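You operate a simulated robot arm through the tools that you are given. There is no shell and no other tool.

You are at the controls of a simulated two-armed robot. One attempt, no reset.

## Task
Stitch the diamonds design on the hooped towel at the single head.
Fine: switch the head off before you click the hoop on; pick the design on the small panel; head on, trace the outline, then start and wait till it ends.

The check looks at the end state, three seconds after you hand in, the way a careful person would. Anything else that was tipped, shoved, dropped, spilled or broken makes it a failure. Flat cloth is picked up by pressing the open fingertips on it (5 to 10 N) and closing them slowly along it; thin cloth reads only 2 to 8 mm in the jaws.

## Robot
Two 7-joint arms with four-finger grippers on one trunk that stands fixed in place. Base frame: the origin is at the foot of the trunk, x ahead of it, y to its left, z up. Lengths are in mm, angles in rad, forces in N, time in s.
The left shoulder is at [40, 181, 1332], the right one opposite. With the tool pointing down near the work surface each hand reaches from about 100 to 780 mm from the base axis, measured 20 degrees to its own side. Payload 3.67 kg a hand.
The TCP of each hand is the grasp point between the finger pads, 28 mm short of the fingertips. In the tool frame z runs along the fingers and y along their closing line. The gripper opens to 112 mm; its body begins 73 mm behind the TCP.
Orientation is that of the tool frame in the base frame, as a unit quaternion [w, x, y, z]. With the fingers straight down and closing along the base's y, the tool's x points along the base's -x, its y along +y and its z along -z.

## Interface
- The arms move only by the tool move_arm. It takes "left_rows", "right_rows" or both (then of equal length, played together; a hand with none holds still); each is a list that holds one entry, the list of rows, each a list of 7 numbers: the shift along the tool's x, y, z in mm, then the turn, a rotation vector about the tool's x, y, z in rad, then the gripper command, from -1 (fully open) to 1 (shut), values between in proportion. In form: [[[dx, dy, dz, ax, ay, az, hand], ...]]. A call has 1 to 20 rows; each row is the pose to reach, as a shift and turn from the pose commanded when the call began, along the tool's axes at that moment. Rows are played at 5 a second. More than 50 mm and 0.15 rad between two rows, or a gripper value outside its range, and nothing of the call is played. Where a pose cannot be reached the arm comes as near as it can. A force on the tool above 80 N (or 10 N above the force at the start of the call, whichever is more), or a blocked arm, ends the call early, and 0.2 s more pass. Each finger travels about 72.4 mm/s and halts on what it meets, pressing with about 33 N; the grip force reading is that of the motor and also rises with nothing between the fingers. The clock runs only during rows and for 0.2 s after the last one: add rows that repeat a pose to give the fingers time. The reply holds the time, the measured pose of the TCP, the force on the tool along the base axes, the opening and the grip force, in the units named above and with some noise, with the torque about the TCP (base axes, N m) and any sound that the robot's microphone picked up.
- Cameras (640 x 400 px; columns grow to the right, rows downward): "scene" is now at [106.5, 2.2, 1590.9]; the picture's right is [0.09, -1.00, 0.00], its down [-0.30, -0.03, -0.95] and it looks along [0.95, 0.09, -0.30] (base axes); focal length 214 px, centre (320, 200). "left" rides on the left gripper at [60, 18, -104] in its tool frame; the picture's right is [-0.29, 0.96, 0.00], its down [-0.80, -0.24, -0.55] and it looks along [-0.53, -0.16, 0.83] (tool axes); focal length 234 px, centre (320, 200). "right" rides on the right gripper at [60, -18, -104] in its tool frame; the picture's right is [0.29, 0.96, 0.00], its down [-0.80, 0.24, -0.55] and it looks along [-0.53, 0.16, 0.83] (tool axes); focal length 234 px, centre (320, 200). There is no depth. A picture from a camera that has moved, and an enlarged one, comes with that camera's place and axes in the base frame and with its lens. The place of the scene camera against the robot may be out by one fixed shift of up to 12 mm in any direction.
- get_image(camera): a new picture of that camera. No time passes.
- move_column(by): moves the trunk up (or, below 0, down) by that many mm; the arms and the scene camera ride with it, the base frame stays. It gives what a move gives, with no picture.
- turn_head(pan, tilt): turns the head with the scene camera to pan (to the left, within 1.501 rad either way) and tilt (down, from -0.506 to 1.204), counted from straight ahead of the robot. It gives what a move gives.
- close_up(camera, box): a new picture of the part [left, top, right, bottom] of that camera's present view, enlarged. No time passes.
- close_job(): hands the job in; it is judged then, once.

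Nothing tells you positions but the pictures and the camera data. Unless the task says otherwise, let go and move clear before handing in.

The tools are called after ">>>" by a JSON object that holds its "fn" and its "kwargs". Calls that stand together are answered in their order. move_arm: Moves the arms, as the interface text tells. Its arguments: {"type":"object","properties":{"left_rows":{"type":"array"},"right_rows":{"type":"array"}},"required":[]} The other tools are called the same way: move_column (by) moves the trunk up or down; turn_head (pan, tilt) turns the head that bears the scene camera; get_image (camera) takes a picture; close_up (camera, box) takes an enlarged picture of a part of a camera's view; close_job () hands the job in.

At the start:

```text
clock: 0.0
left_tool_pos: [389.6, 180.1, 1605.5]
left_tool_rot: [0.0, 0.0, 1.0, -0.001]
left_wrist_force: [0.0, 0.2, -1.1]
left_wrist_torque: [0.0, -0.05, -0.01]
left_width: 112.0
left_finger_force: 0.2
right_tool_pos: [386.5, -188.2, 1613.0]
right_tool_rot: [-0.001, -0.001, 1.0, 0.0]
right_wrist_force: [-0.2, 0.0, -0.1]
right_wrist_torque: [0.01, 0.0, 0.0]
right_width: 111.9
right_finger_force: 0.1
trunk travel left (down, up): [-450.0, 64.0]
head pan, tilt (commanded): [0.093, 0.302]
```

scene: 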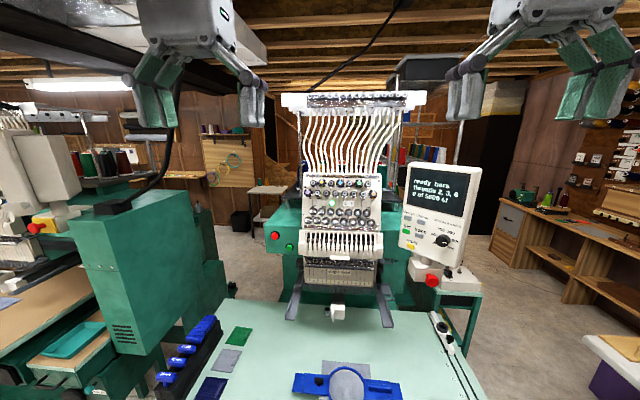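
right: 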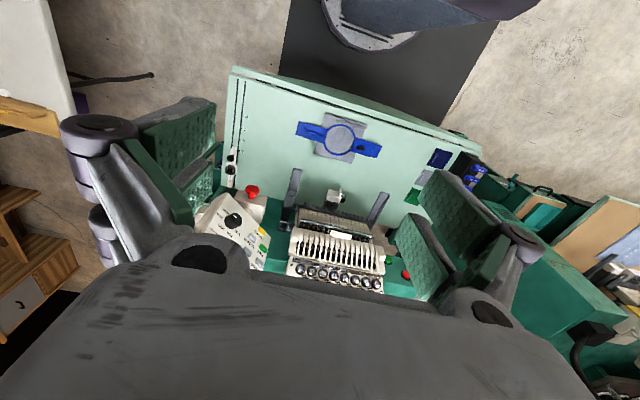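
left: 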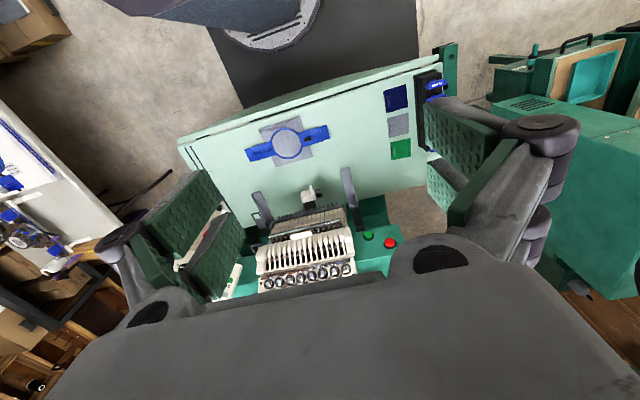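

I see a single embroidery head with a control panel on its right and a blue hoop with a grey towel on the table in front. First I will look closely at the panel, the hoop and the head.

>>> {"fn": "close_up", "kwargs": {"camera": "scene", "box": [380, 150, 500, 300]}}

>>> {"fn": "close_up", "kwargs": {"camera": "scene", "box": [250, 170, 410, 330]}}

>>> {"fn": "turn_head", "kwargs": {"pan": 0.0, "tilt": 0.8}}

```text
2.67 times, centred on (440, 225) of scene
camera zoom: at [106.5, 2.2, 1590.9], right [0.09, -1.0, 0.0], down [-0.3, -0.03, -0.95], along [0.95, 0.09, -0.3], focal length 572 px, centre (0, 133)
```

zoom: 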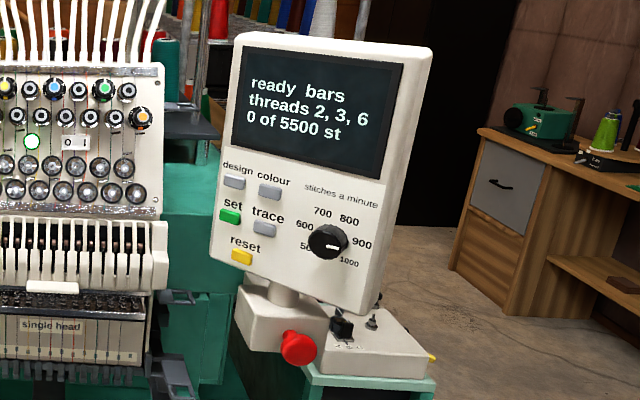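

```text
2.50 times, centred on (330, 250) of scene
camera zoom: at [106.5, 2.2, 1590.9], right [0.09, -1.0, 0.0], down [-0.3, -0.03, -0.95], along [0.95, 0.09, -0.3], focal length 536 px, centre (295, 75)
```

zoom: 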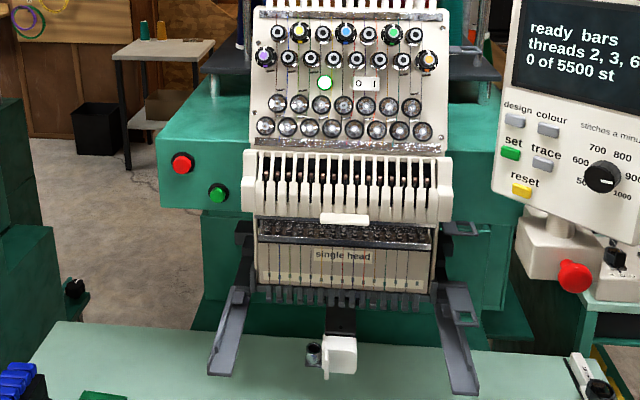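

```text
clock: 0.9
left_tool_pos: [388.2, 180.7, 1604.7]
left_tool_rot: [0.0, 0.0, 1.0, 0.0]
left_wrist_force: [0.4, -0.7, 0.5]
left_wrist_torque: [0.0, 0.0, 0.01]
left_width: 112.0
left_finger_force: 0.1
right_tool_pos: [384.9, -188.7, 1611.7]
right_tool_rot: [0.0, 0.0, 1.0, 0.0]
right_wrist_force: [-0.4, 0.8, -0.7]
right_wrist_torque: [-0.02, -0.01, -0.01]
right_width: 112.0
right_finger_force: 0.0
trunk travel left (down, up): [-450.0, 64.0]
head pan, tilt (commanded): [0.0, 0.799]
```

The panel reads "ready bars", with design, colour, set, trace and reset keys, and there is a red/green pair at the left of the head plus a 0/1 toggle on the head. Next I look down at the table.

>>> {"fn": "get_image", "kwargs": {"camera": "scene"}}

>>> {"fn": "close_up", "kwargs": {"camera": "scene", "box": [220, 0, 420, 125]}}

>>> {"fn": "close_up", "kwargs": {"camera": "scene", "box": [220, 125, 420, 250]}}

```text
taken
camera scene: at [94.2, -6.4, 1546.7], right [0.0, -1.0, 0.0], down [-0.72, 0.0, -0.7], along [0.7, 0.0, -0.72], focal length 214 px, centre (320, 200)
```

scene: 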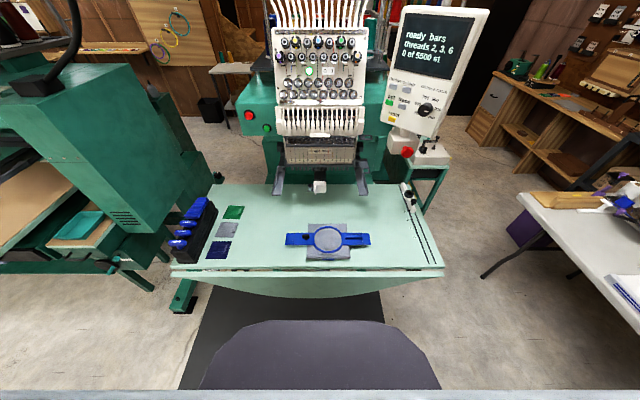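

```text
3.20 times, centred on (320, 62) of scene
camera zoom: at [94.2, -6.4, 1546.7], right [0.0, -1.0, 0.0], down [-0.72, 0.0, -0.7], along [0.7, 0.0, -0.72], focal length 686 px, centre (320, 640)
```

zoom: 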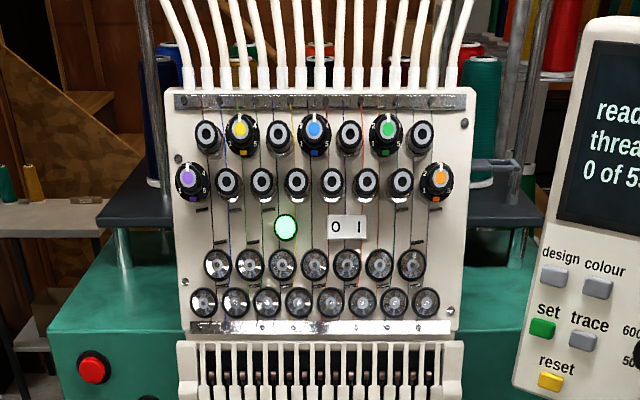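

```text
3.20 times, centred on (320, 188) of scene
camera zoom: at [94.2, -6.4, 1546.7], right [0.0, -1.0, 0.0], down [-0.72, 0.0, -0.7], along [0.7, 0.0, -0.72], focal length 686 px, centre (320, 240)
```

zoom: 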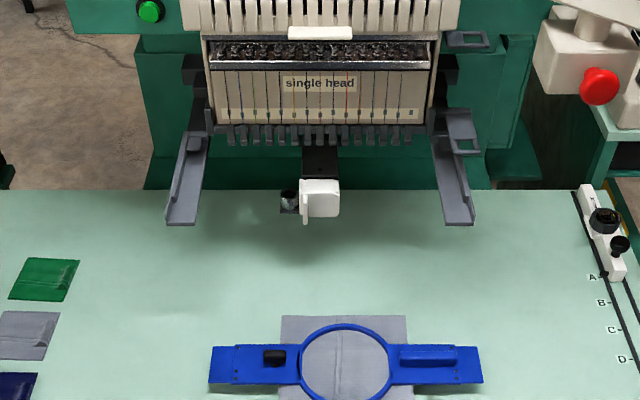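

I see the hoop at roughly x 615, y -35, on a table at about z 770. I will look closer at the hoop and the brackets with the hand cameras.

>>> {"fn": "close_up", "kwargs": {"camera": "right", "box": [280, 80, 440, 180]}}

>>> {"fn": "close_up", "kwargs": {"camera": "left", "box": [230, 70, 470, 220]}}

>>> {"fn": "close_up", "kwargs": {"camera": "right", "box": [180, 160, 420, 310]}}

>>> {"fn": "close_up", "kwargs": {"camera": "scene", "box": [160, 180, 280, 320]}}

>>> {"fn": "close_up", "kwargs": {"camera": "scene", "box": [370, 120, 460, 270]}}

```text
4.00 times, centred on (360, 130) of right
camera zoom: at [324.2, -207.6, 1716.5], right [-0.29, 0.96, 0.0], down [0.8, 0.24, 0.55], along [0.53, 0.16, -0.83], focal length 937 px, centre (160, 480)
```

zoom: 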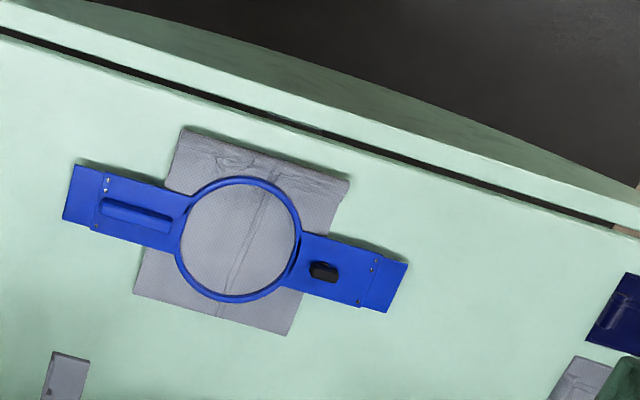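

```text
2.67 times, centred on (350, 145) of left
camera zoom: at [329.3, 198.9, 1709.7], right [0.29, 0.96, 0.0], down [0.8, -0.24, 0.55], along [0.53, -0.16, -0.83], focal length 624 px, centre (240, 347)
```

zoom: 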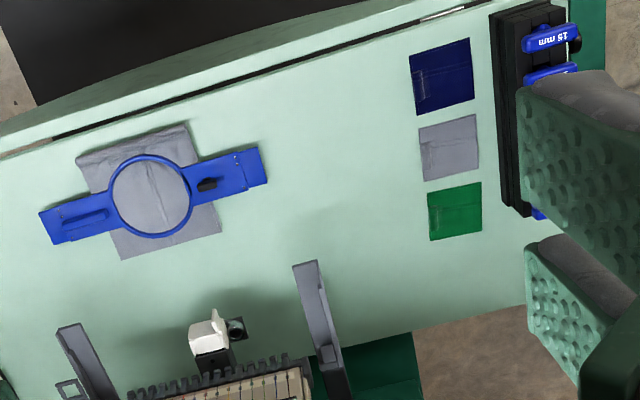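

```text
2.67 times, centred on (300, 235) of right
camera zoom: at [324.2, -207.6, 1716.5], right [-0.29, 0.96, 0.0], down [0.8, 0.24, 0.55], along [0.53, 0.16, -0.83], focal length 624 px, centre (373, 107)
```

zoom: 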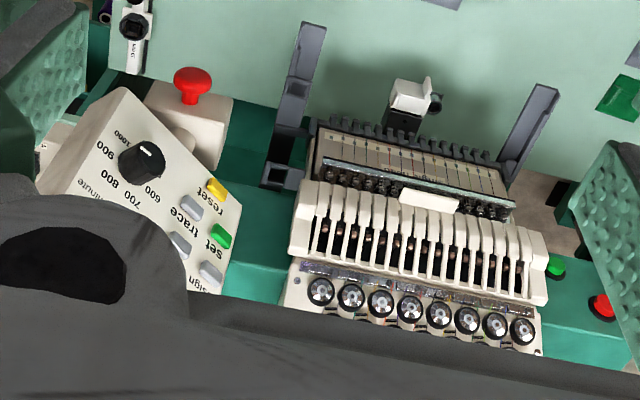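

```text
2.86 times, centred on (220, 250) of scene
camera zoom: at [94.2, -6.4, 1546.7], right [0.0, -1.0, 0.0], down [-0.72, 0.0, -0.7], along [0.7, 0.0, -0.72], focal length 613 px, centre (606, 57)
```

zoom: 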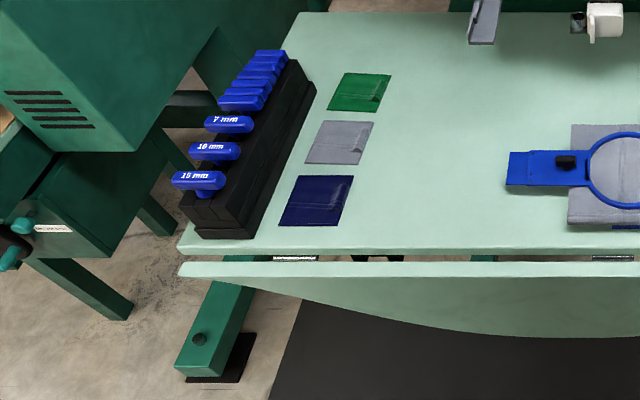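

```text
2.67 times, centred on (415, 195) of scene
camera zoom: at [94.2, -6.4, 1546.7], right [0.0, -1.0, 0.0], down [-0.72, 0.0, -0.7], along [0.7, 0.0, -0.72], focal length 572 px, centre (67, 213)
```

zoom: 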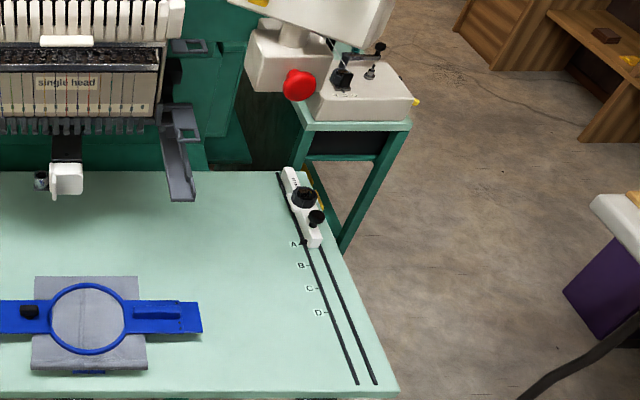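

I take the hoop arms to end at about x 715, y +173 and -181, z 935, and the head's 0/1 switch to be near x 835, y -32, z 1350. I'll bring both hands down to see the hoop and the arms closer.

>>> {"fn": "move_arm", "kwargs": {"left_rows": [[[-4, 0, 46, 0, 0, 0, -1], [-8, 0, 92, 0, 0, 0, -1], [-12, 0, 138, 0, 0, 0, -1], [-16, 0, 184, 0, 0, 0, -1], [-20, 0, 230, 0, 0, 0, -1], [-24, 0, 276, 0, 0, 0, -1], [-28, 0, 322, 0, 0, 0, -1], [-32, 0, 368, 0, 0, 0, -1], [-36, 0, 414, 0, 0, 0, -1], [-40, 0, 460, 0, 0, 0, -1], [-40, 0, 460, 0, 0, 0, -1]]], "right_rows": [[[-4, 0, 46, 0, 0, 0, -1], [-8, 0, 92, 0, 0, 0, -1], [-12, 0, 138, 0, 0, 0, -1], [-16, 0, 184, 0, 0, 0, -1], [-20, 0, 230, 0, 0, 0, -1], [-24, 0, 276, 0, 0, 0, -1], [-28, 0, 322, 0, 0, 0, -1], [-32, 0, 368, 0, 0, 0, -1], [-36, 0, 414, 0, 0, 0, -1], [-40, 0, 460, 0, 0, 0, -1], [-40, 0, 460, 0, 0, 0, -1]]]}}

```text
clock: 3.3
left_tool_pos: [430.4, 180.0, 1145.4]
left_tool_rot: [0.0, 0.0, 1.0, 0.0]
left_wrist_force: [0.4, 0.8, 0.1]
left_wrist_torque: [-0.03, 0.0, 0.0]
left_width: 111.8
left_finger_force: 0.1
right_tool_pos: [425.4, -187.9, 1154.3]
right_tool_rot: [0.0, 0.0, 1.0, 0.001]
right_wrist_force: [-0.6, 0.7, -0.1]
right_wrist_torque: [-0.01, -0.04, 0.0]
right_width: 112.0
right_finger_force: 0.1
trunk travel left (down, up): [-450.0, 64.0]
head pan, tilt (commanded): [0.0, 0.799]
```

The hands came down as commanded. I'll take pictures from all three cameras.

>>> {"fn": "get_image", "kwargs": {"camera": "right"}}

>>> {"fn": "get_image", "kwargs": {"camera": "left"}}

>>> {"fn": "get_image", "kwargs": {"camera": "scene"}}

```text
taken
camera right: at [364.1, -207.0, 1259.1], right [-0.29, 0.96, 0.0], down [0.8, 0.24, 0.56], along [0.53, 0.16, -0.83], focal length 234 px, centre (320, 200)
```

right: 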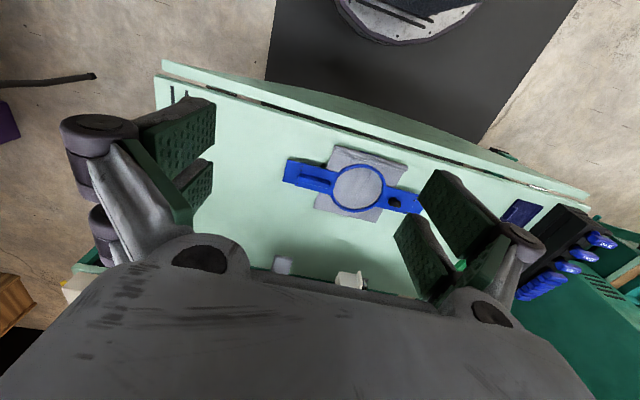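

```text
taken
camera left: at [370.0, 199.5, 1250.5], right [0.29, 0.96, 0.0], down [0.8, -0.24, 0.55], along [0.53, -0.16, -0.83], focal length 234 px, centre (320, 200)
```

left: 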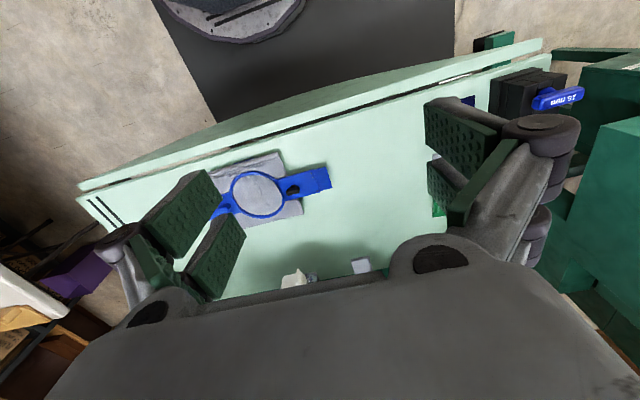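

```text
taken
camera scene: at [93.8, -6.6, 1546.8], right [0.0, -1.0, 0.0], down [-0.72, 0.0, -0.7], along [0.7, 0.0, -0.72], focal length 214 px, centre (320, 200)
```

scene: 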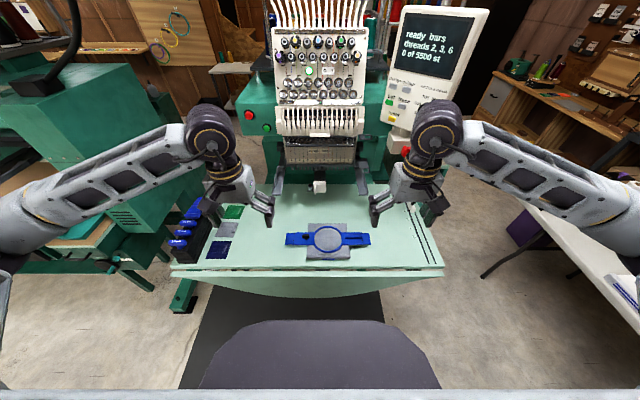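

The hoop is visible from both hand cameras; I enlarge those views for detail of the hoop's ends and parts.

>>> {"fn": "close_up", "kwargs": {"camera": "right", "box": [270, 130, 430, 230]}}

>>> {"fn": "close_up", "kwargs": {"camera": "left", "box": [200, 130, 360, 230]}}

>>> {"fn": "close_up", "kwargs": {"camera": "scene", "box": [270, 215, 390, 275]}}

>>> {"fn": "close_up", "kwargs": {"camera": "scene", "box": [260, 150, 380, 210]}}

>>> {"fn": "close_up", "kwargs": {"camera": "scene", "box": [270, 50, 370, 112]}}

>>> {"fn": "close_up", "kwargs": {"camera": "scene", "box": [370, 0, 500, 180]}}

```text
4.00 times, centred on (350, 180) of right
camera zoom: at [364.1, -207.0, 1259.1], right [-0.29, 0.96, 0.0], down [0.8, 0.24, 0.56], along [0.53, 0.16, -0.83], focal length 937 px, centre (200, 280)
```

zoom: 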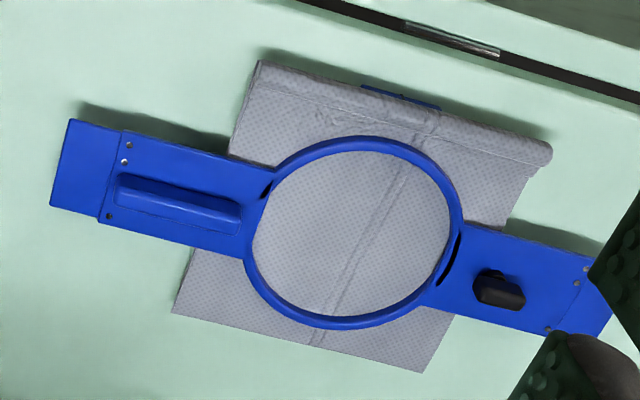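

```text
4.00 times, centred on (280, 180) of left
camera zoom: at [370.0, 199.5, 1250.5], right [0.29, 0.96, 0.0], down [0.8, -0.24, 0.55], along [0.53, -0.16, -0.83], focal length 937 px, centre (480, 280)
```

zoom: 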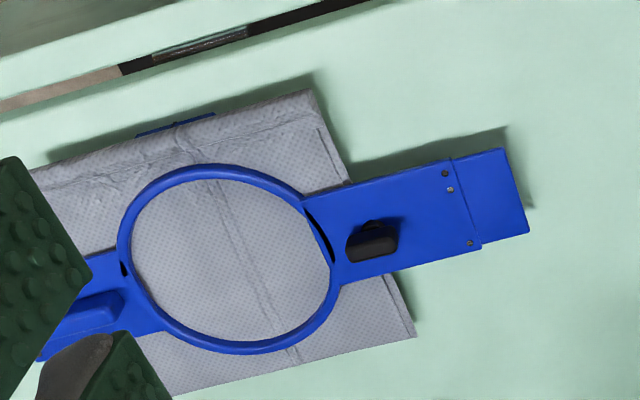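

```text
5.33 times, centred on (330, 245) of scene
camera zoom: at [93.8, -6.6, 1546.8], right [0.0, -1.0, 0.0], down [-0.72, 0.0, -0.7], along [0.7, 0.0, -0.72], focal length 1144 px, centre (267, -40)
```

zoom: 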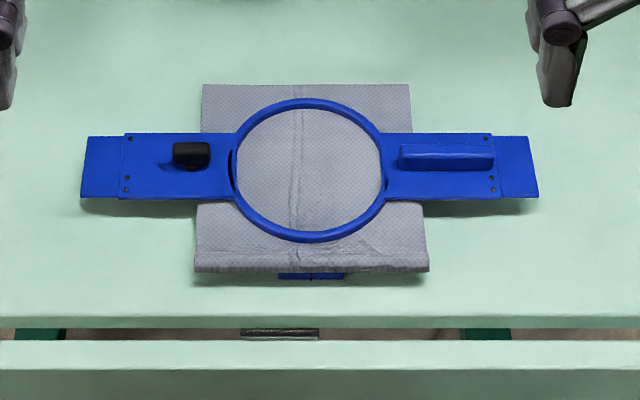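

```text
5.33 times, centred on (320, 180) of scene
camera zoom: at [93.8, -6.6, 1546.8], right [0.0, -1.0, 0.0], down [-0.72, 0.0, -0.7], along [0.7, 0.0, -0.72], focal length 1144 px, centre (320, 307)
```

zoom: 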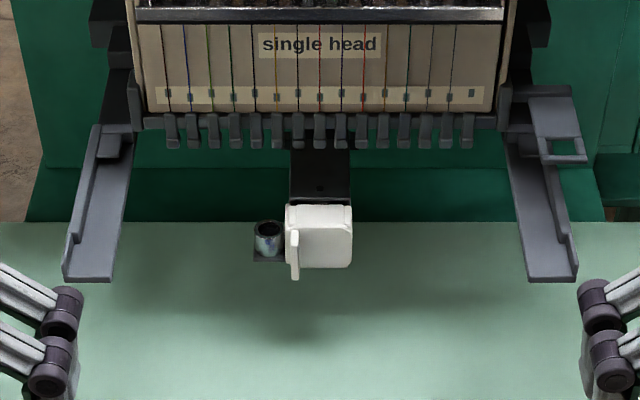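

```text
6.40 times, centred on (320, 81) of scene
camera zoom: at [93.8, -6.6, 1546.8], right [0.0, -1.0, 0.0], down [-0.72, 0.0, -0.7], along [0.7, 0.0, -0.72], focal length 1373 px, centre (320, 962)
```

zoom: 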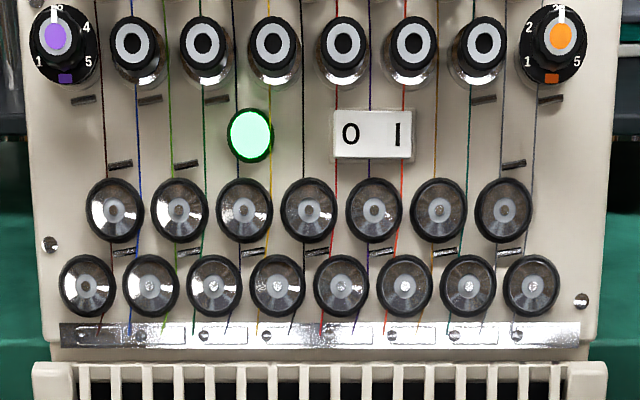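

```text
2.22 times, centred on (435, 90) of scene
camera zoom: at [93.8, -6.6, 1546.8], right [0.0, -1.0, 0.0], down [-0.72, 0.0, -0.7], along [0.7, 0.0, -0.72], focal length 477 px, centre (64, 444)
```

zoom: 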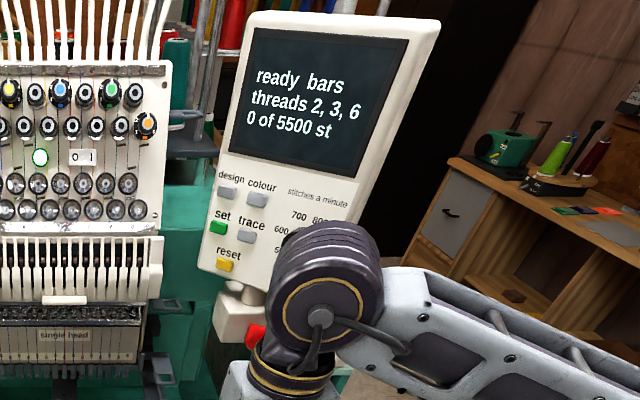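

I make the hoop's ring centre (615, -34, 769), about 358 mm long, which matches the arm spacing. Now I study the shape of my own grippers to know how to press small buttons.

>>> {"fn": "close_up", "kwargs": {"camera": "scene", "box": [340, 90, 480, 240]}}

>>> {"fn": "close_up", "kwargs": {"camera": "scene", "box": [180, 90, 300, 240]}}

>>> {"fn": "close_up", "kwargs": {"camera": "right", "box": [40, 80, 580, 400]}}

```text
2.67 times, centred on (410, 165) of scene
camera zoom: at [93.8, -6.6, 1546.8], right [0.0, -1.0, 0.0], down [-0.72, 0.0, -0.7], along [0.7, 0.0, -0.72], focal length 572 px, centre (80, 293)
```

zoom: 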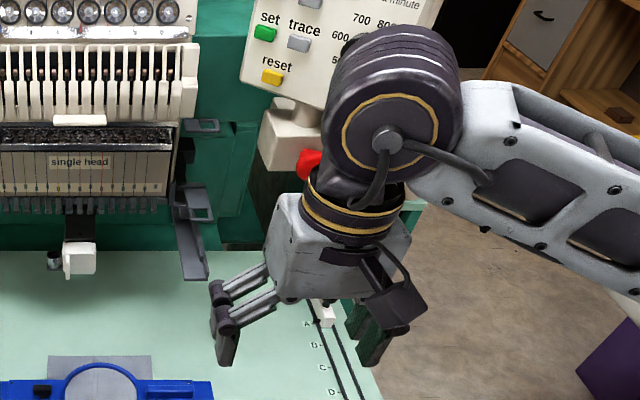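

```text
2.67 times, centred on (240, 165) of scene
camera zoom: at [93.8, -6.6, 1546.8], right [0.0, -1.0, 0.0], down [-0.72, 0.0, -0.7], along [0.7, 0.0, -0.72], focal length 572 px, centre (533, 293)
```

zoom: 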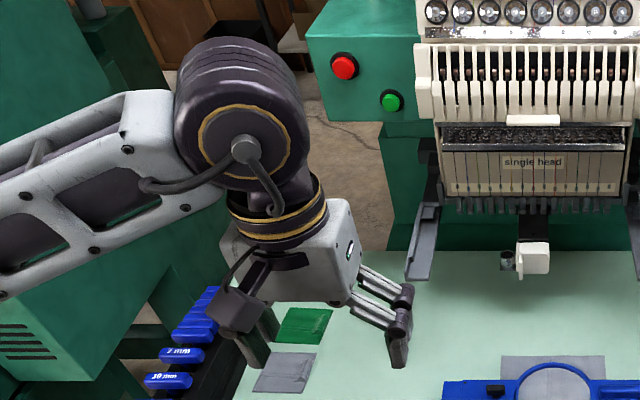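

```text
1.19 times, centred on (310, 240) of right
camera zoom: at [364.1, -207.0, 1259.1], right [-0.29, 0.96, 0.0], down [0.8, 0.24, 0.56], along [0.53, 0.16, -0.83], focal length 278 px, centre (332, 153)
```

zoom: 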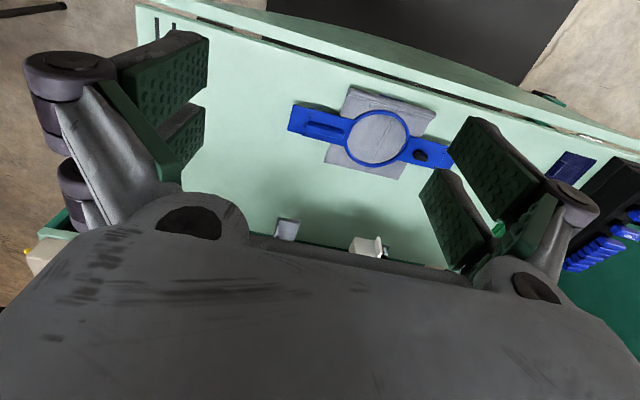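

Each gripper has two pads side by side along tool x, about 60 mm in all, so I will press buttons with a leading corner. I place the 0/1 switch near (835, -32, 1352) and "set" near (796, -226, 1273). I'll raise the left hand and point it forward to look at the head from nearer, and draw the right hand aside.

>>> {"fn": "move_arm", "kwargs": {"left_rows": [[[-10, -10, -17, 0, -0.131, 0, -1], [-20, -20, -34, 0, -0.262, 0, -1], [-30, -30, -51, 0, -0.393, 0, -1], [-40, -40, -68, 0, -0.524, 0, -1], [-50, -50, -85, 0, -0.654, 0, -1], [-60, -60, -102, 0, -0.785, 0, -1], [-70, -70, -119, 0, -0.916, 0, -1], [-80, -80, -136, 0, -1.047, 0, -1], [-90, -90, -153, 0, -1.178, 0, -1], [-100, -100, -170, 0, -1.309, 0, -1], [-110, -110, -187, 0, -1.44, 0, -1], [-120, -120, -207, 0, -1.571, 0, -1], [-120, -120, -207, 0, -1.571, 0, -1]]], "right_rows": [[[5, -12, -5, 0, 0, 0, -1], [10, -25, -10, 0, 0, 0, -1], [15, -37, -15, 0, 0, 0, -1], [20, -50, -20, 0, 0, 0, -1], [25, -62, -25, 0, 0, 0, -1], [30, -75, -30, 0, 0, 0, -1], [35, -87, -35, 0, 0, 0, -1], [40, -100, -40, 0, 0, 0, -1], [45, -112, -45, 0, 0, 0, -1], [50, -125, -50, 0, 0, 0, -1], [55, -137, -55, 0, 0, 0, -1], [60, -150, -60, 0, 0, 0, -1], [60, -150, -60, 0, 0, 0, -1]]]}}

```text
clock: 6.1
left_tool_pos: [546.7, 60.9, 1351.9]
left_tool_rot: [0.707, 0.0, 0.707, 0.0]
left_wrist_force: [-0.9, 0.0, 0.4]
left_wrist_torque: [0.0, 0.02, 0.01]
left_width: 111.8
left_finger_force: 0.1
right_tool_pos: [363.4, -339.2, 1212.9]
right_tool_rot: [0.001, 0.001, 1.0, 0.001]
right_wrist_force: [0.1, -1.2, -0.4]
right_wrist_torque: [0.0, -0.08, 0.0]
right_width: 111.9
right_finger_force: 0.1
trunk travel left (down, up): [-450.0, 64.0]
head pan, tilt (commanded): [0.0, 0.799]
```

The left hand now points forward in front of the head. I'll look through its camera and the scene camera.

>>> {"fn": "get_image", "kwargs": {"camera": "left"}}

>>> {"fn": "turn_head", "kwargs": {"pan": -0.1, "tilt": 0.4}}

>>> {"fn": "get_image", "kwargs": {"camera": "scene"}}

```text
taken
camera left: at [443.6, 78.4, 1292.8], right [0.0, 0.96, 0.29], down [-0.56, -0.24, 0.8], along [0.83, -0.16, 0.53], focal length 234 px, centre (320, 200)
```

left: 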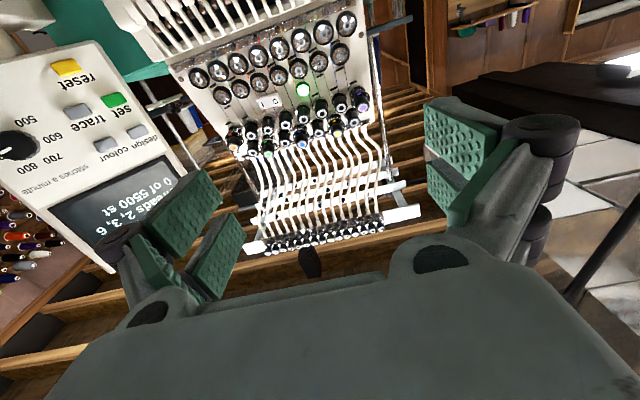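

```text
clock: 7.0
left_tool_pos: [548.3, 58.6, 1350.2]
left_tool_rot: [0.707, 0.0, 0.708, 0.0]
left_wrist_force: [0.9, -0.3, 0.2]
left_wrist_torque: [-0.02, -0.01, -0.01]
left_width: 112.2
left_finger_force: 0.1
right_tool_pos: [365.0, -339.2, 1211.9]
right_tool_rot: [0.0, 0.0, 1.0, 0.0]
right_wrist_force: [-0.2, -0.3, 0.4]
right_wrist_torque: [-0.01, 0.01, -0.02]
right_width: 112.0
right_finger_force: 0.0
trunk travel left (down, up): [-450.0, 64.0]
head pan, tilt (commanded): [-0.099, 0.4]
```

```text
taken
camera scene: at [106.1, -15.8, 1581.7], right [-0.1, -1.0, 0.0], down [-0.39, 0.04, -0.92], along [0.92, -0.09, -0.39], focal length 214 px, centre (320, 200)
```

scene: 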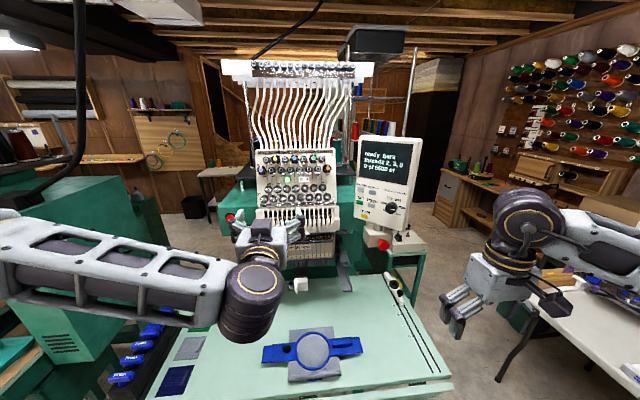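

The switch, its lamp and the panel keys are in view from the left hand. I enlarge both views to locate them.

>>> {"fn": "close_up", "kwargs": {"camera": "left", "box": [180, 0, 380, 160]}}

>>> {"fn": "close_up", "kwargs": {"camera": "left", "box": [0, 30, 220, 270]}}

>>> {"fn": "close_up", "kwargs": {"camera": "scene", "box": [220, 130, 360, 260]}}

>>> {"fn": "close_up", "kwargs": {"camera": "scene", "box": [340, 120, 440, 270]}}

```text
2.50 times, centred on (280, 80) of left
camera zoom: at [445.0, 77.7, 1291.4], right [0.0, 0.96, 0.29], down [-0.55, -0.24, 0.8], along [0.83, -0.16, 0.53], focal length 585 px, centre (420, 500)
```

zoom: 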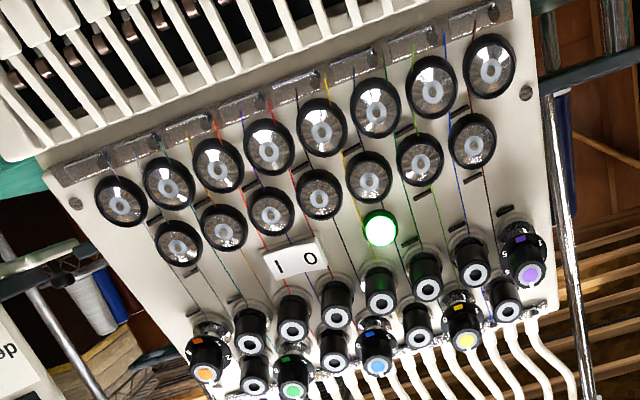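

```text
1.67 times, centred on (110, 150) of left
camera zoom: at [445.0, 77.7, 1291.4], right [0.0, 0.96, 0.29], down [-0.55, -0.24, 0.8], along [0.83, -0.16, 0.53], focal length 390 px, centre (670, 283)
```

zoom: 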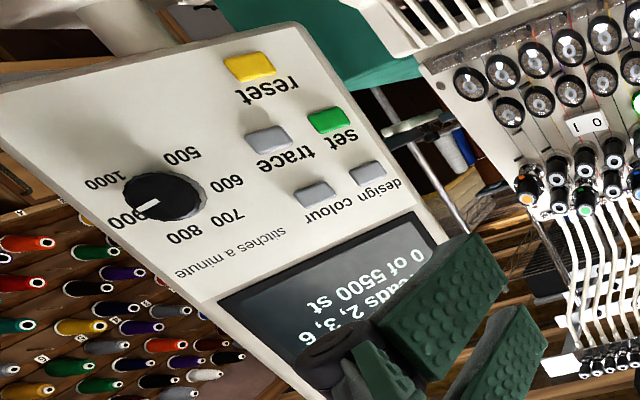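

```text
3.08 times, centred on (290, 195) of scene
camera zoom: at [106.1, -15.8, 1581.7], right [-0.1, -1.0, 0.0], down [-0.39, 0.04, -0.92], along [0.92, -0.09, -0.39], focal length 660 px, centre (412, 215)
```

zoom: 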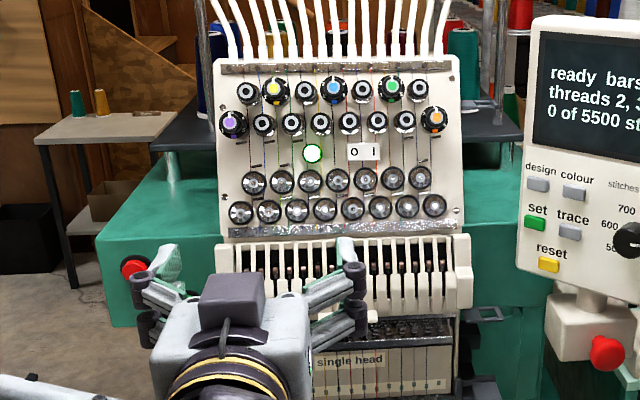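

```text
2.67 times, centred on (390, 195) of scene
camera zoom: at [106.1, -15.8, 1581.7], right [-0.1, -1.0, 0.0], down [-0.39, 0.04, -0.92], along [0.92, -0.09, -0.39], focal length 572 px, centre (133, 213)
```

zoom: 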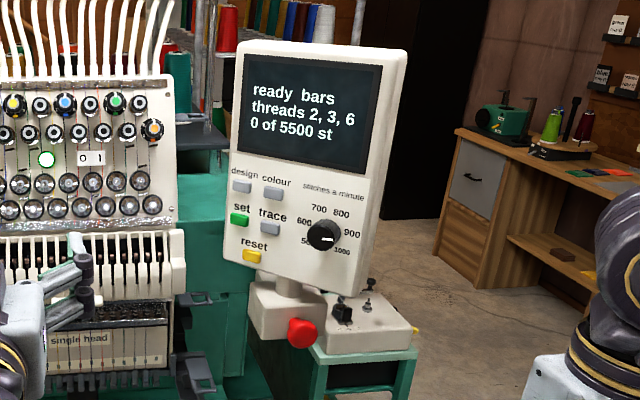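

The switch sits around (853, -25, 1347) on a panel leaning back about 25°, with "0" on the left half. I'll close the left fingers and swing that hand so one fingertip corner leads towards the "0" side, stopping well short.

>>> {"fn": "move_arm", "kwargs": {"left_rows": [[[-6.3, -7.25, 11.1, 0.0605, -0.0057, 0.1162, -0.5], [-12.7, -14.5, 22.2, 0.121, -0.0113, 0.2323, 0], [-19, -21.75, 33.2, 0.1815, -0.017, 0.3485, 0.5], [-25.3, -29, 44.3, 0.242, -0.0227, 0.4647, 1], [-31.7, -36.25, 55.4, 0.3025, -0.0283, 0.5808, 1], [-38, -43.5, 66.5, 0.363, -0.034, 0.697, 1], [-44.3, -50.75, 77.6, 0.4235, -0.0397, 0.8132, 1], [-50.7, -58, 88.7, 0.484, -0.0453, 0.9293, 1], [-57, -65.25, 99.75, 0.5445, -0.051, 1.0455, 1], [-63.3, -72.5, 110.8, 0.605, -0.0567, 1.1617, 1], [-69.7, -79.75, 121.9, 0.6655, -0.0623, 1.2778, 1], [-76, -87, 133, 0.726, -0.068, 1.394, 1], [-76, -87, 133, 0.726, -0.068, 1.394, 1]]]}}

```text
clock: 9.8
left_tool_pos: [681.5, -27.1, 1429.1]
left_tool_rot: [0.521, 0.675, 0.478, 0.212]
left_wrist_force: [-0.1, -0.9, 0.5]
left_wrist_torque: [-0.03, -0.04, -0.02]
left_width: 0.0
left_finger_force: 33.1
right_tool_pos: [365.5, -339.2, 1213.4]
right_tool_rot: [0.0, 0.0, 1.0, 0.001]
right_wrist_force: [0.2, 1.2, 0.7]
right_wrist_torque: [0.02, -0.04, 0.02]
right_width: 111.9
right_finger_force: 0.1
trunk travel left (down, up): [-450.0, 64.0]
head pan, tilt (commanded): [-0.099, 0.4]
```

The hand is in the planned pose with fingers closed. I check the view from the left hand camera and the scene camera.

>>> {"fn": "get_image", "kwargs": {"camera": "left"}}

>>> {"fn": "close_up", "kwargs": {"camera": "scene", "box": [210, 110, 370, 240]}}

```text
taken
camera left: at [635.0, 77.3, 1471.1], right [0.27, -0.25, 0.93], down [-0.9, -0.41, 0.15], along [0.35, -0.88, -0.34], focal length 234 px, centre (320, 200)
```

left: 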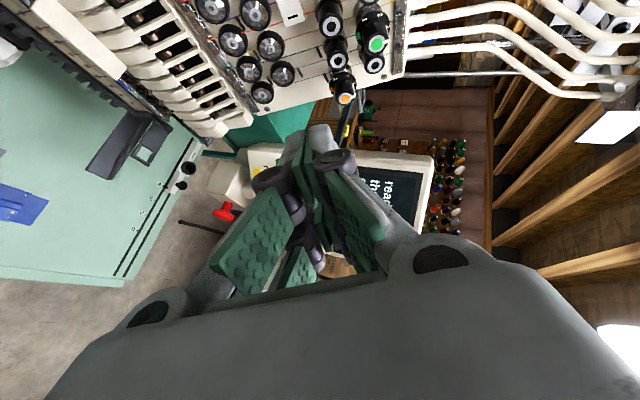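

```text
3.08 times, centred on (290, 175) of scene
camera zoom: at [105.2, -15.8, 1581.8], right [-0.1, -0.99, 0.0], down [-0.39, 0.04, -0.92], along [0.92, -0.09, -0.39], focal length 660 px, centre (412, 277)
```

zoom: 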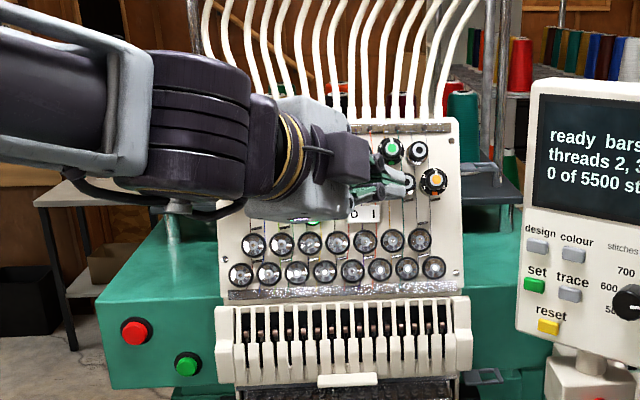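

>>> {"fn": "close_up", "kwargs": {"camera": "left", "box": [180, 0, 440, 300]}}

```text
1.33 times, centred on (310, 150) of left
camera zoom: at [635.0, 77.3, 1471.1], right [0.27, -0.25, 0.93], down [-0.9, -0.41, 0.15], along [0.35, -0.88, -0.34], focal length 312 px, centre (333, 267)
```

zoom: 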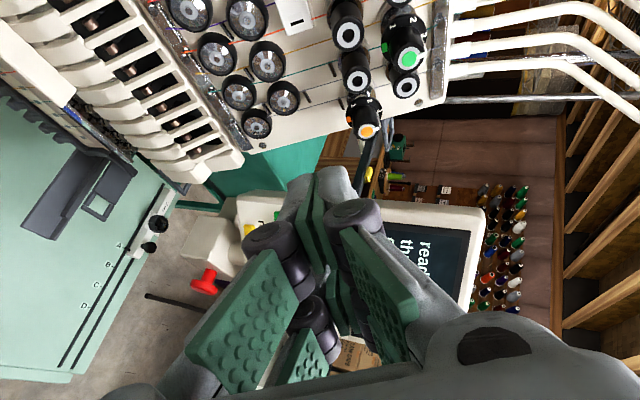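

The fingertip corner is at tool x ≈ +26. I take the "0" half to be at about (851, -13, 1349), and move in to about 25 mm off it.

>>> {"fn": "move_arm", "kwargs": {"left_rows": [[[13.5, -0.1, 21, 0, 0, 0, 1], [27, -0.3, 42, 0, 0, 0, 1], [40.6, -0.4, 63.2, 0, 0, 0, 1], [54.2, -0.6, 84.2, 0, 0, 0, 1], [67.7, -0.7, 105.3, 0, 0, 0, 1], [67.7, -0.7, 105.3, 0, 0, 0, 1]]]}}

>>> {"fn": "close_up", "kwargs": {"camera": "left", "box": [180, 0, 440, 300]}}

>>> {"fn": "close_up", "kwargs": {"camera": "scene", "box": [250, 130, 350, 200]}}

```text
clock: 11.2
left_tool_pos: [794.3, -20.9, 1375.3]
left_tool_rot: [0.522, 0.674, 0.477, 0.213]
left_wrist_force: [-0.7, 0.0, -0.4]
left_wrist_torque: [0.0, 0.04, -0.03]
left_width: 0.0
left_finger_force: 32.9
right_tool_pos: [364.7, -337.5, 1213.1]
right_tool_rot: [0.0, 0.001, 1.0, 0.0]
right_wrist_force: [-0.3, -0.2, -0.9]
right_wrist_torque: [0.01, -0.03, -0.02]
right_width: 112.1
right_finger_force: 0.0
trunk travel left (down, up): [-450.0, 64.0]
head pan, tilt (commanded): [-0.099, 0.4]
```

```text
1.33 times, centred on (310, 150) of left
camera zoom: at [748.0, 82.8, 1417.7], right [0.27, -0.25, 0.93], down [-0.9, -0.41, 0.15], along [0.35, -0.88, -0.34], focal length 312 px, centre (333, 267)
```

zoom: 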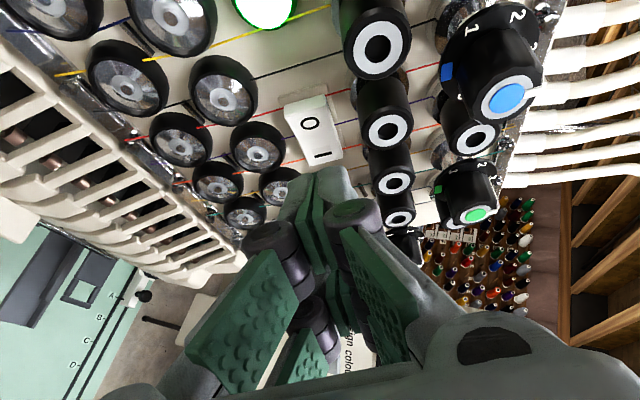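

```text
5.71 times, centred on (300, 165) of scene
camera zoom: at [105.1, -15.0, 1581.8], right [-0.1, -1.0, 0.0], down [-0.39, 0.04, -0.92], along [0.92, -0.09, -0.39], focal length 1226 px, centre (434, 400)
```

zoom: 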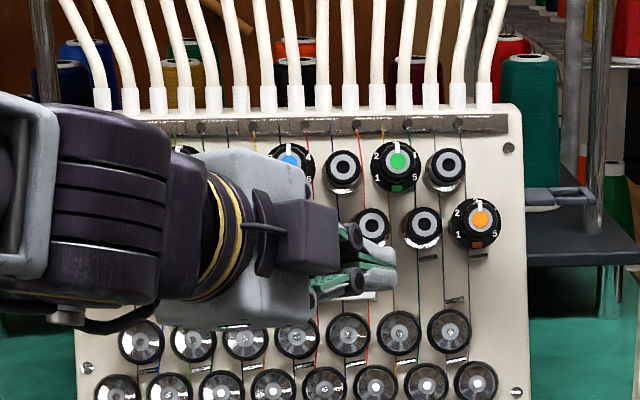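

The "0" mark resolves to about (855, -13, 1348), straight ahead of the leading corner by about 29 mm. I advance 24 mm along the panel normal and check.

>>> {"fn": "move_arm", "kwargs": {"left_rows": [[[6, 0, 10.4, 0, 0, 0, 1], [10, 0, 17.3, 0, 0, 0, 1], [12, 0, 20.8, 0, 0, 0, 1], [12, 0, 20.8, 0, 0, 0, 1]]]}}

>>> {"fn": "close_up", "kwargs": {"camera": "left", "box": [220, 0, 420, 160]}}

```text
clock: 12.2
left_tool_pos: [812.6, -20.9, 1365.2]
left_tool_rot: [0.524, 0.673, 0.477, 0.213]
left_wrist_force: [0.6, 0.2, -0.5]
left_wrist_torque: [0.01, 0.02, 0.0]
left_width: 0.0
left_finger_force: 32.7
left hand out of reach, approached as far as the arm can: row 2, 3
right_tool_pos: [365.4, -338.5, 1212.1]
right_tool_rot: [0.0, 0.0, 1.0, 0.001]
right_wrist_force: [0.1, -0.6, 1.0]
right_wrist_torque: [-0.02, -0.01, 0.0]
right_width: 111.7
right_finger_force: 0.0
trunk travel left (down, up): [-450.0, 64.0]
head pan, tilt (commanded): [-0.099, 0.4]
```

```text
2.50 times, centred on (320, 80) of left
camera zoom: at [766.5, 83.0, 1406.1], right [0.27, -0.25, 0.93], down [-0.9, -0.41, 0.15], along [0.35, -0.88, -0.33], focal length 585 px, centre (320, 500)
```

zoom: 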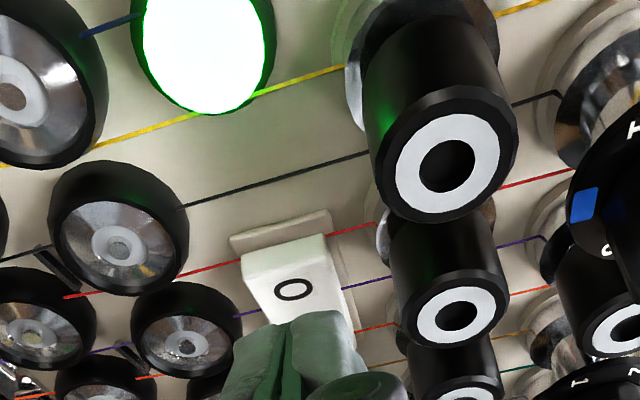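

The left arm hit its reach limit about 9 mm short of the switch in this pose. I'll back off, turn the hand to level and straighter ahead so it can reach further, then try again.

>>> {"fn": "move_arm", "kwargs": {"left_rows": [[[-9, -8.5, -15.7, 0, 0, 0, 1], [-18.1, -16.9, -31.4, 0, 0, 0, 1], [-18.4, -20.3, -28.1, -0.0999, 0.0515, 0.0444, 1], [-18.8, -23.7, -24.8, -0.1998, 0.103, 0.0889, 1], [-19.2, -27.1, -21.5, -0.2997, 0.1545, 0.1333, 1], [-19.6, -30.6, -18.1, -0.3996, 0.206, 0.1777, 1], [-19.6, -30.6, -18.1, -0.3996, 0.206, 0.1777, 1]]]}}

>>> {"fn": "close_up", "kwargs": {"camera": "left", "box": [220, 0, 420, 160]}}

```text
clock: 13.8
left_tool_pos: [780.1, -25.3, 1352.8]
left_tool_rot: [0.557, 0.614, 0.442, 0.342]
left_wrist_force: [-0.3, 0.1, -0.5]
left_wrist_torque: [-0.02, 0.02, 0.05]
left_width: 0.0
left_finger_force: 32.6
left hand out of reach, approached as far as the arm can: row 5, 6, 7
right_tool_pos: [364.8, -338.8, 1212.4]
right_tool_rot: [-0.001, 0.001, 1.0, 0.001]
right_wrist_force: [-0.1, 0.0, 0.6]
right_wrist_torque: [-0.01, 0.02, -0.01]
right_width: 112.0
right_finger_force: 0.0
trunk travel left (down, up): [-450.0, 64.0]
head pan, tilt (commanded): [-0.099, 0.4]
```

```text
2.50 times, centred on (320, 80) of left
camera zoom: at [710.3, 70.2, 1382.6], right [0.05, -0.26, 0.97], down [-0.84, -0.53, -0.1], along [0.53, -0.81, -0.24], focal length 585 px, centre (320, 500)
```

zoom: 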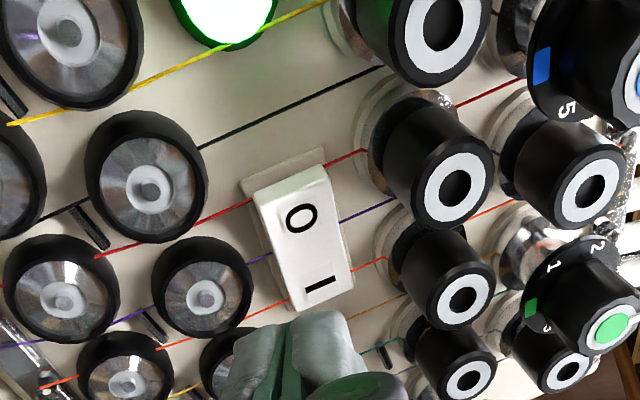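

The limit seems to be a wrist joint rather than distance, so I'll back away and roll the left hand the other way round (about 180° about its own axis).

>>> {"fn": "move_arm", "kwargs": {"left_rows": [[[0, 0, -6, 0, 0, -0.145, 1], [0, 0, -12, 0, 0, -0.29, 1], [0, 0, -18, 0, 0, -0.435, 1], [0, 0, -24, 0, 0, -0.58, 1], [0, 0, -30, 0, 0, -0.725, 1], [0, 0, -36, 0, 0, -0.87, 1], [0, 0, -42, 0, 0, -1.015, 1], [0, 0, -48, 0, 0, -1.16, 1], [0, 0, -54, 0, 0, -1.305, 1], [0, 0, -60, 0, 0, -1.45, 1], [0, 0, -66, 0, 0, -1.595, 1], [0, 0, -72, 0, 0, -1.74, 1], [0, 0, -78, 0, 0, -1.885, 1], [0, 0, -84, 0, 0, -2.03, 1], [0, 0, -90, 0, 0, -2.175, 1], [0, 0, -96, 0, 0, -2.32, 1], [0, 0, -102, 0, 0, -2.465, 1], [0, 0, -108, 0, 0, -2.61, 1], [0, 0, -114, 0, 0, -2.755, 1], [0, 0, -120, 0, 0, -2.9, 1]]]}}

```text
clock: 18.0
left_tool_pos: [669.2, 19.8, 1370.6]
left_tool_rot: [0.405, -0.366, 0.663, -0.512]
left_wrist_force: [-0.2, 0.6, 0.3]
left_wrist_torque: [0.0, -0.03, -0.02]
left_width: 0.3
left_finger_force: 32.9
right_tool_pos: [365.8, -338.5, 1212.4]
right_tool_rot: [0.001, 0.0, 1.0, 0.001]
right_wrist_force: [0.1, 0.1, 0.3]
right_wrist_torque: [0.01, 0.0, -0.02]
right_width: 111.7
right_finger_force: 0.1
trunk travel left (down, up): [-450.0, 64.0]
head pan, tilt (commanded): [-0.099, 0.4]
```

The roll worked without hitting a limit. Now I bring the hand back in front of the switch with the left fingertip corner leading, about 30 mm short.

>>> {"fn": "move_arm", "kwargs": {"left_rows": [[[-0.6, -2.5, 25, -0.0235, -0.0075, -0.0349, 1], [-1.1, -5, 50, -0.047, -0.015, -0.0697, 1], [-1.7, -7.6, 74.8, -0.0706, -0.0224, -0.1046, 1], [-2.2, -10.1, 99.8, -0.0941, -0.0299, -0.1394, 1], [-2.8, -12.6, 124.7, -0.1176, -0.0374, -0.1743, 1], [-2.8, -12.6, 124.7, -0.1176, -0.0374, -0.1743, 1]]]}}

>>> {"fn": "close_up", "kwargs": {"camera": "left", "box": [180, 0, 440, 200]}}

```text
clock: 19.4
left_tool_pos: [785.4, -26.4, 1365.4]
left_tool_rot: [0.35, -0.454, 0.65, -0.498]
left_wrist_force: [-0.2, 0.4, -0.9]
left_wrist_torque: [0.01, 0.04, 0.0]
left_width: 0.0
left_finger_force: 33.3
right_tool_pos: [364.5, -338.9, 1211.7]
right_tool_rot: [0.0, 0.0, 1.0, 0.0]
right_wrist_force: [-0.1, -0.2, 0.5]
right_wrist_torque: [-0.01, -0.01, 0.02]
right_width: 111.6
right_finger_force: 0.1
trunk travel left (down, up): [-450.0, 64.0]
head pan, tilt (commanded): [-0.099, 0.4]
```

```text
2.00 times, centred on (310, 100) of left
camera zoom: at [666.5, -46.8, 1374.8], right [-0.13, 0.36, -0.92], down [-0.17, 0.91, 0.38], along [0.98, 0.21, -0.06], focal length 468 px, centre (340, 400)
```

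zoom: 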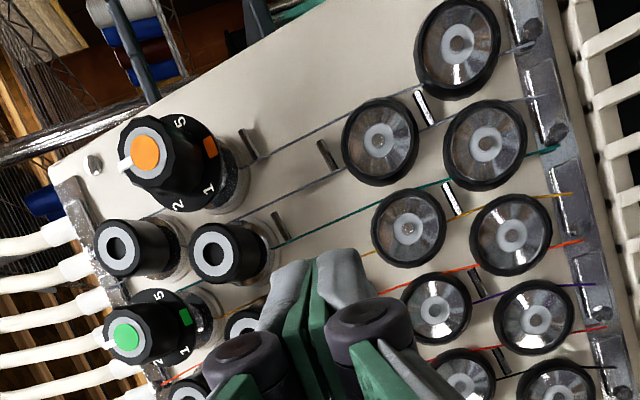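

The pose is reached. The tip is about 35 mm from the "0" mark; I go in to about 8 mm.

>>> {"fn": "move_arm", "kwargs": {"left_rows": [[[-4, 0.45, 13.7, 0, 0, 0, 1], [-8, 0.9, 27.5, 0, 0, 0, 1], [-8, 0.9, 27.5, 0, 0, 0, 1]]]}}

>>> {"fn": "close_up", "kwargs": {"camera": "left", "box": [220, 40, 420, 200]}}

>>> {"fn": "close_up", "kwargs": {"camera": "scene", "box": [260, 130, 360, 200]}}

```text
clock: 20.2
left_tool_pos: [812.2, -28.5, 1357.6]
left_tool_rot: [0.35, -0.453, 0.65, -0.499]
left_wrist_force: [-0.1, 0.1, 0.2]
left_wrist_torque: [-0.02, -0.02, 0.0]
left_width: 0.0
left_finger_force: 33.2
right_tool_pos: [364.5, -338.2, 1212.7]
right_tool_rot: [0.0, 0.0, 1.0, 0.001]
right_wrist_force: [-1.5, -0.6, -1.3]
right_wrist_torque: [-0.01, -0.03, 0.0]
right_width: 112.0
right_finger_force: 0.1
trunk travel left (down, up): [-450.0, 64.0]
head pan, tilt (commanded): [-0.099, 0.4]
```

```text
2.50 times, centred on (320, 120) of left
camera zoom: at [693.9, -48.9, 1367.3], right [-0.13, 0.36, -0.92], down [-0.17, 0.91, 0.38], along [0.98, 0.21, -0.06], focal length 585 px, centre (320, 400)
```

zoom: 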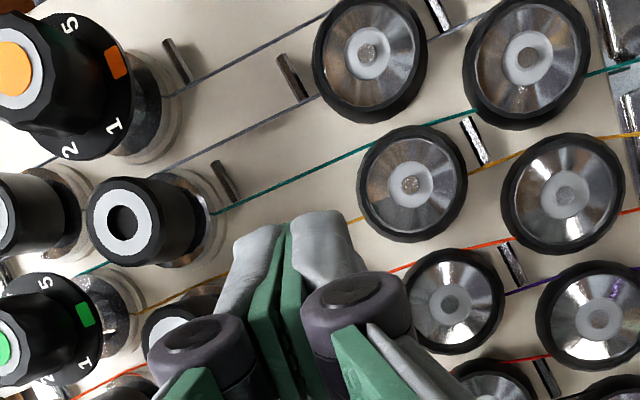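

```text
5.71 times, centred on (310, 165) of scene
camera zoom: at [105.4, -15.6, 1581.8], right [-0.1, -1.0, 0.0], down [-0.39, 0.04, -0.92], along [0.92, -0.09, -0.39], focal length 1226 px, centre (377, 400)
```

zoom: 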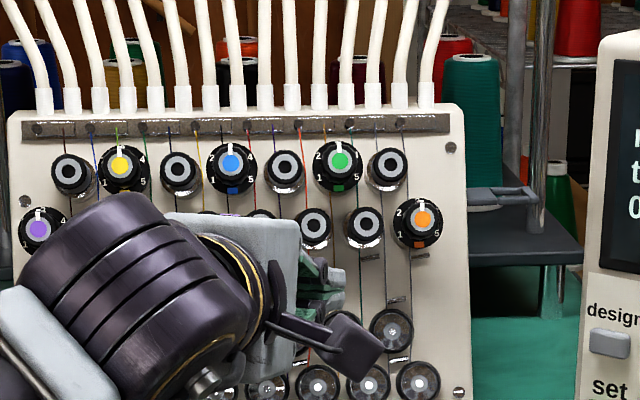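

No contact yet and clearances look fine. I push in gently in small steps and watch the force.

>>> {"fn": "move_arm", "kwargs": {"left_rows": [[[-1, 0.1, 2.8, 0, 0, 0, 1], [-2, 0.3, 5.6, 0, 0, 0, 1], [-2.6, 0.4, 7.5, 0, 0, 0, 1]]]}}

```text
clock: 21.0
left_tool_pos: [821.5, -29.0, 1353.1]
left_tool_rot: [0.35, -0.454, 0.65, -0.498]
left_wrist_force: [0.6, -0.4, -1.1]
left_wrist_torque: [-0.01, 0.02, 0.03]
left_width: 0.1
left_finger_force: 32.5
right_tool_pos: [365.7, -338.7, 1212.5]
right_tool_rot: [0.0, -0.001, 1.0, 0.001]
right_wrist_force: [0.2, -0.2, -0.3]
right_wrist_torque: [-0.02, 0.04, -0.01]
right_width: 111.8
right_finger_force: 0.1
trunk travel left (down, up): [-450.0, 64.0]
head pan, tilt (commanded): [-0.099, 0.4]
```

>>> {"fn": "move_arm", "kwargs": {"left_rows": [[[-0.65, 0.1, 1.9, 0, 0, 0, 1], [-1.3, 0.2, 3.8, 0, 0, 0, 1]]]}}

>>> {"fn": "close_up", "kwargs": {"camera": "left", "box": [220, 40, 420, 200]}}

```text
clock: 21.6
left_tool_pos: [824.0, -27.8, 1353.8]
left_tool_rot: [0.351, -0.453, 0.65, -0.498]
left_wrist_force: [-0.3, 0.6, -0.1]
left_wrist_torque: [-0.01, 0.0, 0.01]
left_width: 0.0
left_finger_force: 32.7
right_tool_pos: [365.1, -339.6, 1213.0]
right_tool_rot: [-0.001, 0.0, 1.0, 0.0]
right_wrist_force: [1.1, 0.8, -0.5]
right_wrist_torque: [-0.01, -0.01, 0.03]
right_width: 112.2
right_finger_force: 0.1
trunk travel left (down, up): [-450.0, 64.0]
head pan, tilt (commanded): [-0.099, 0.4]
```

```text
2.50 times, centred on (320, 120) of left
camera zoom: at [705.4, -48.8, 1363.6], right [-0.13, 0.36, -0.92], down [-0.17, 0.91, 0.38], along [0.98, 0.21, -0.06], focal length 585 px, centre (320, 400)
```

zoom: 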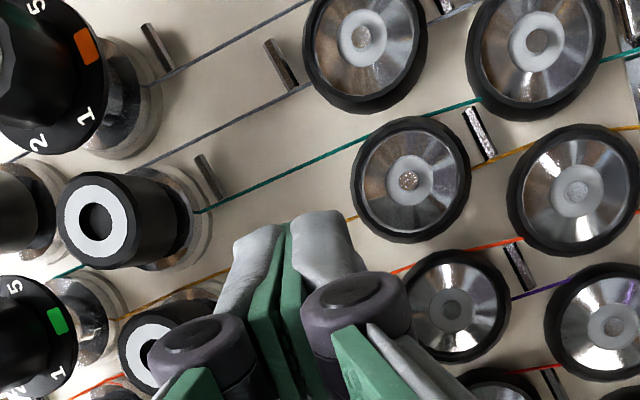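

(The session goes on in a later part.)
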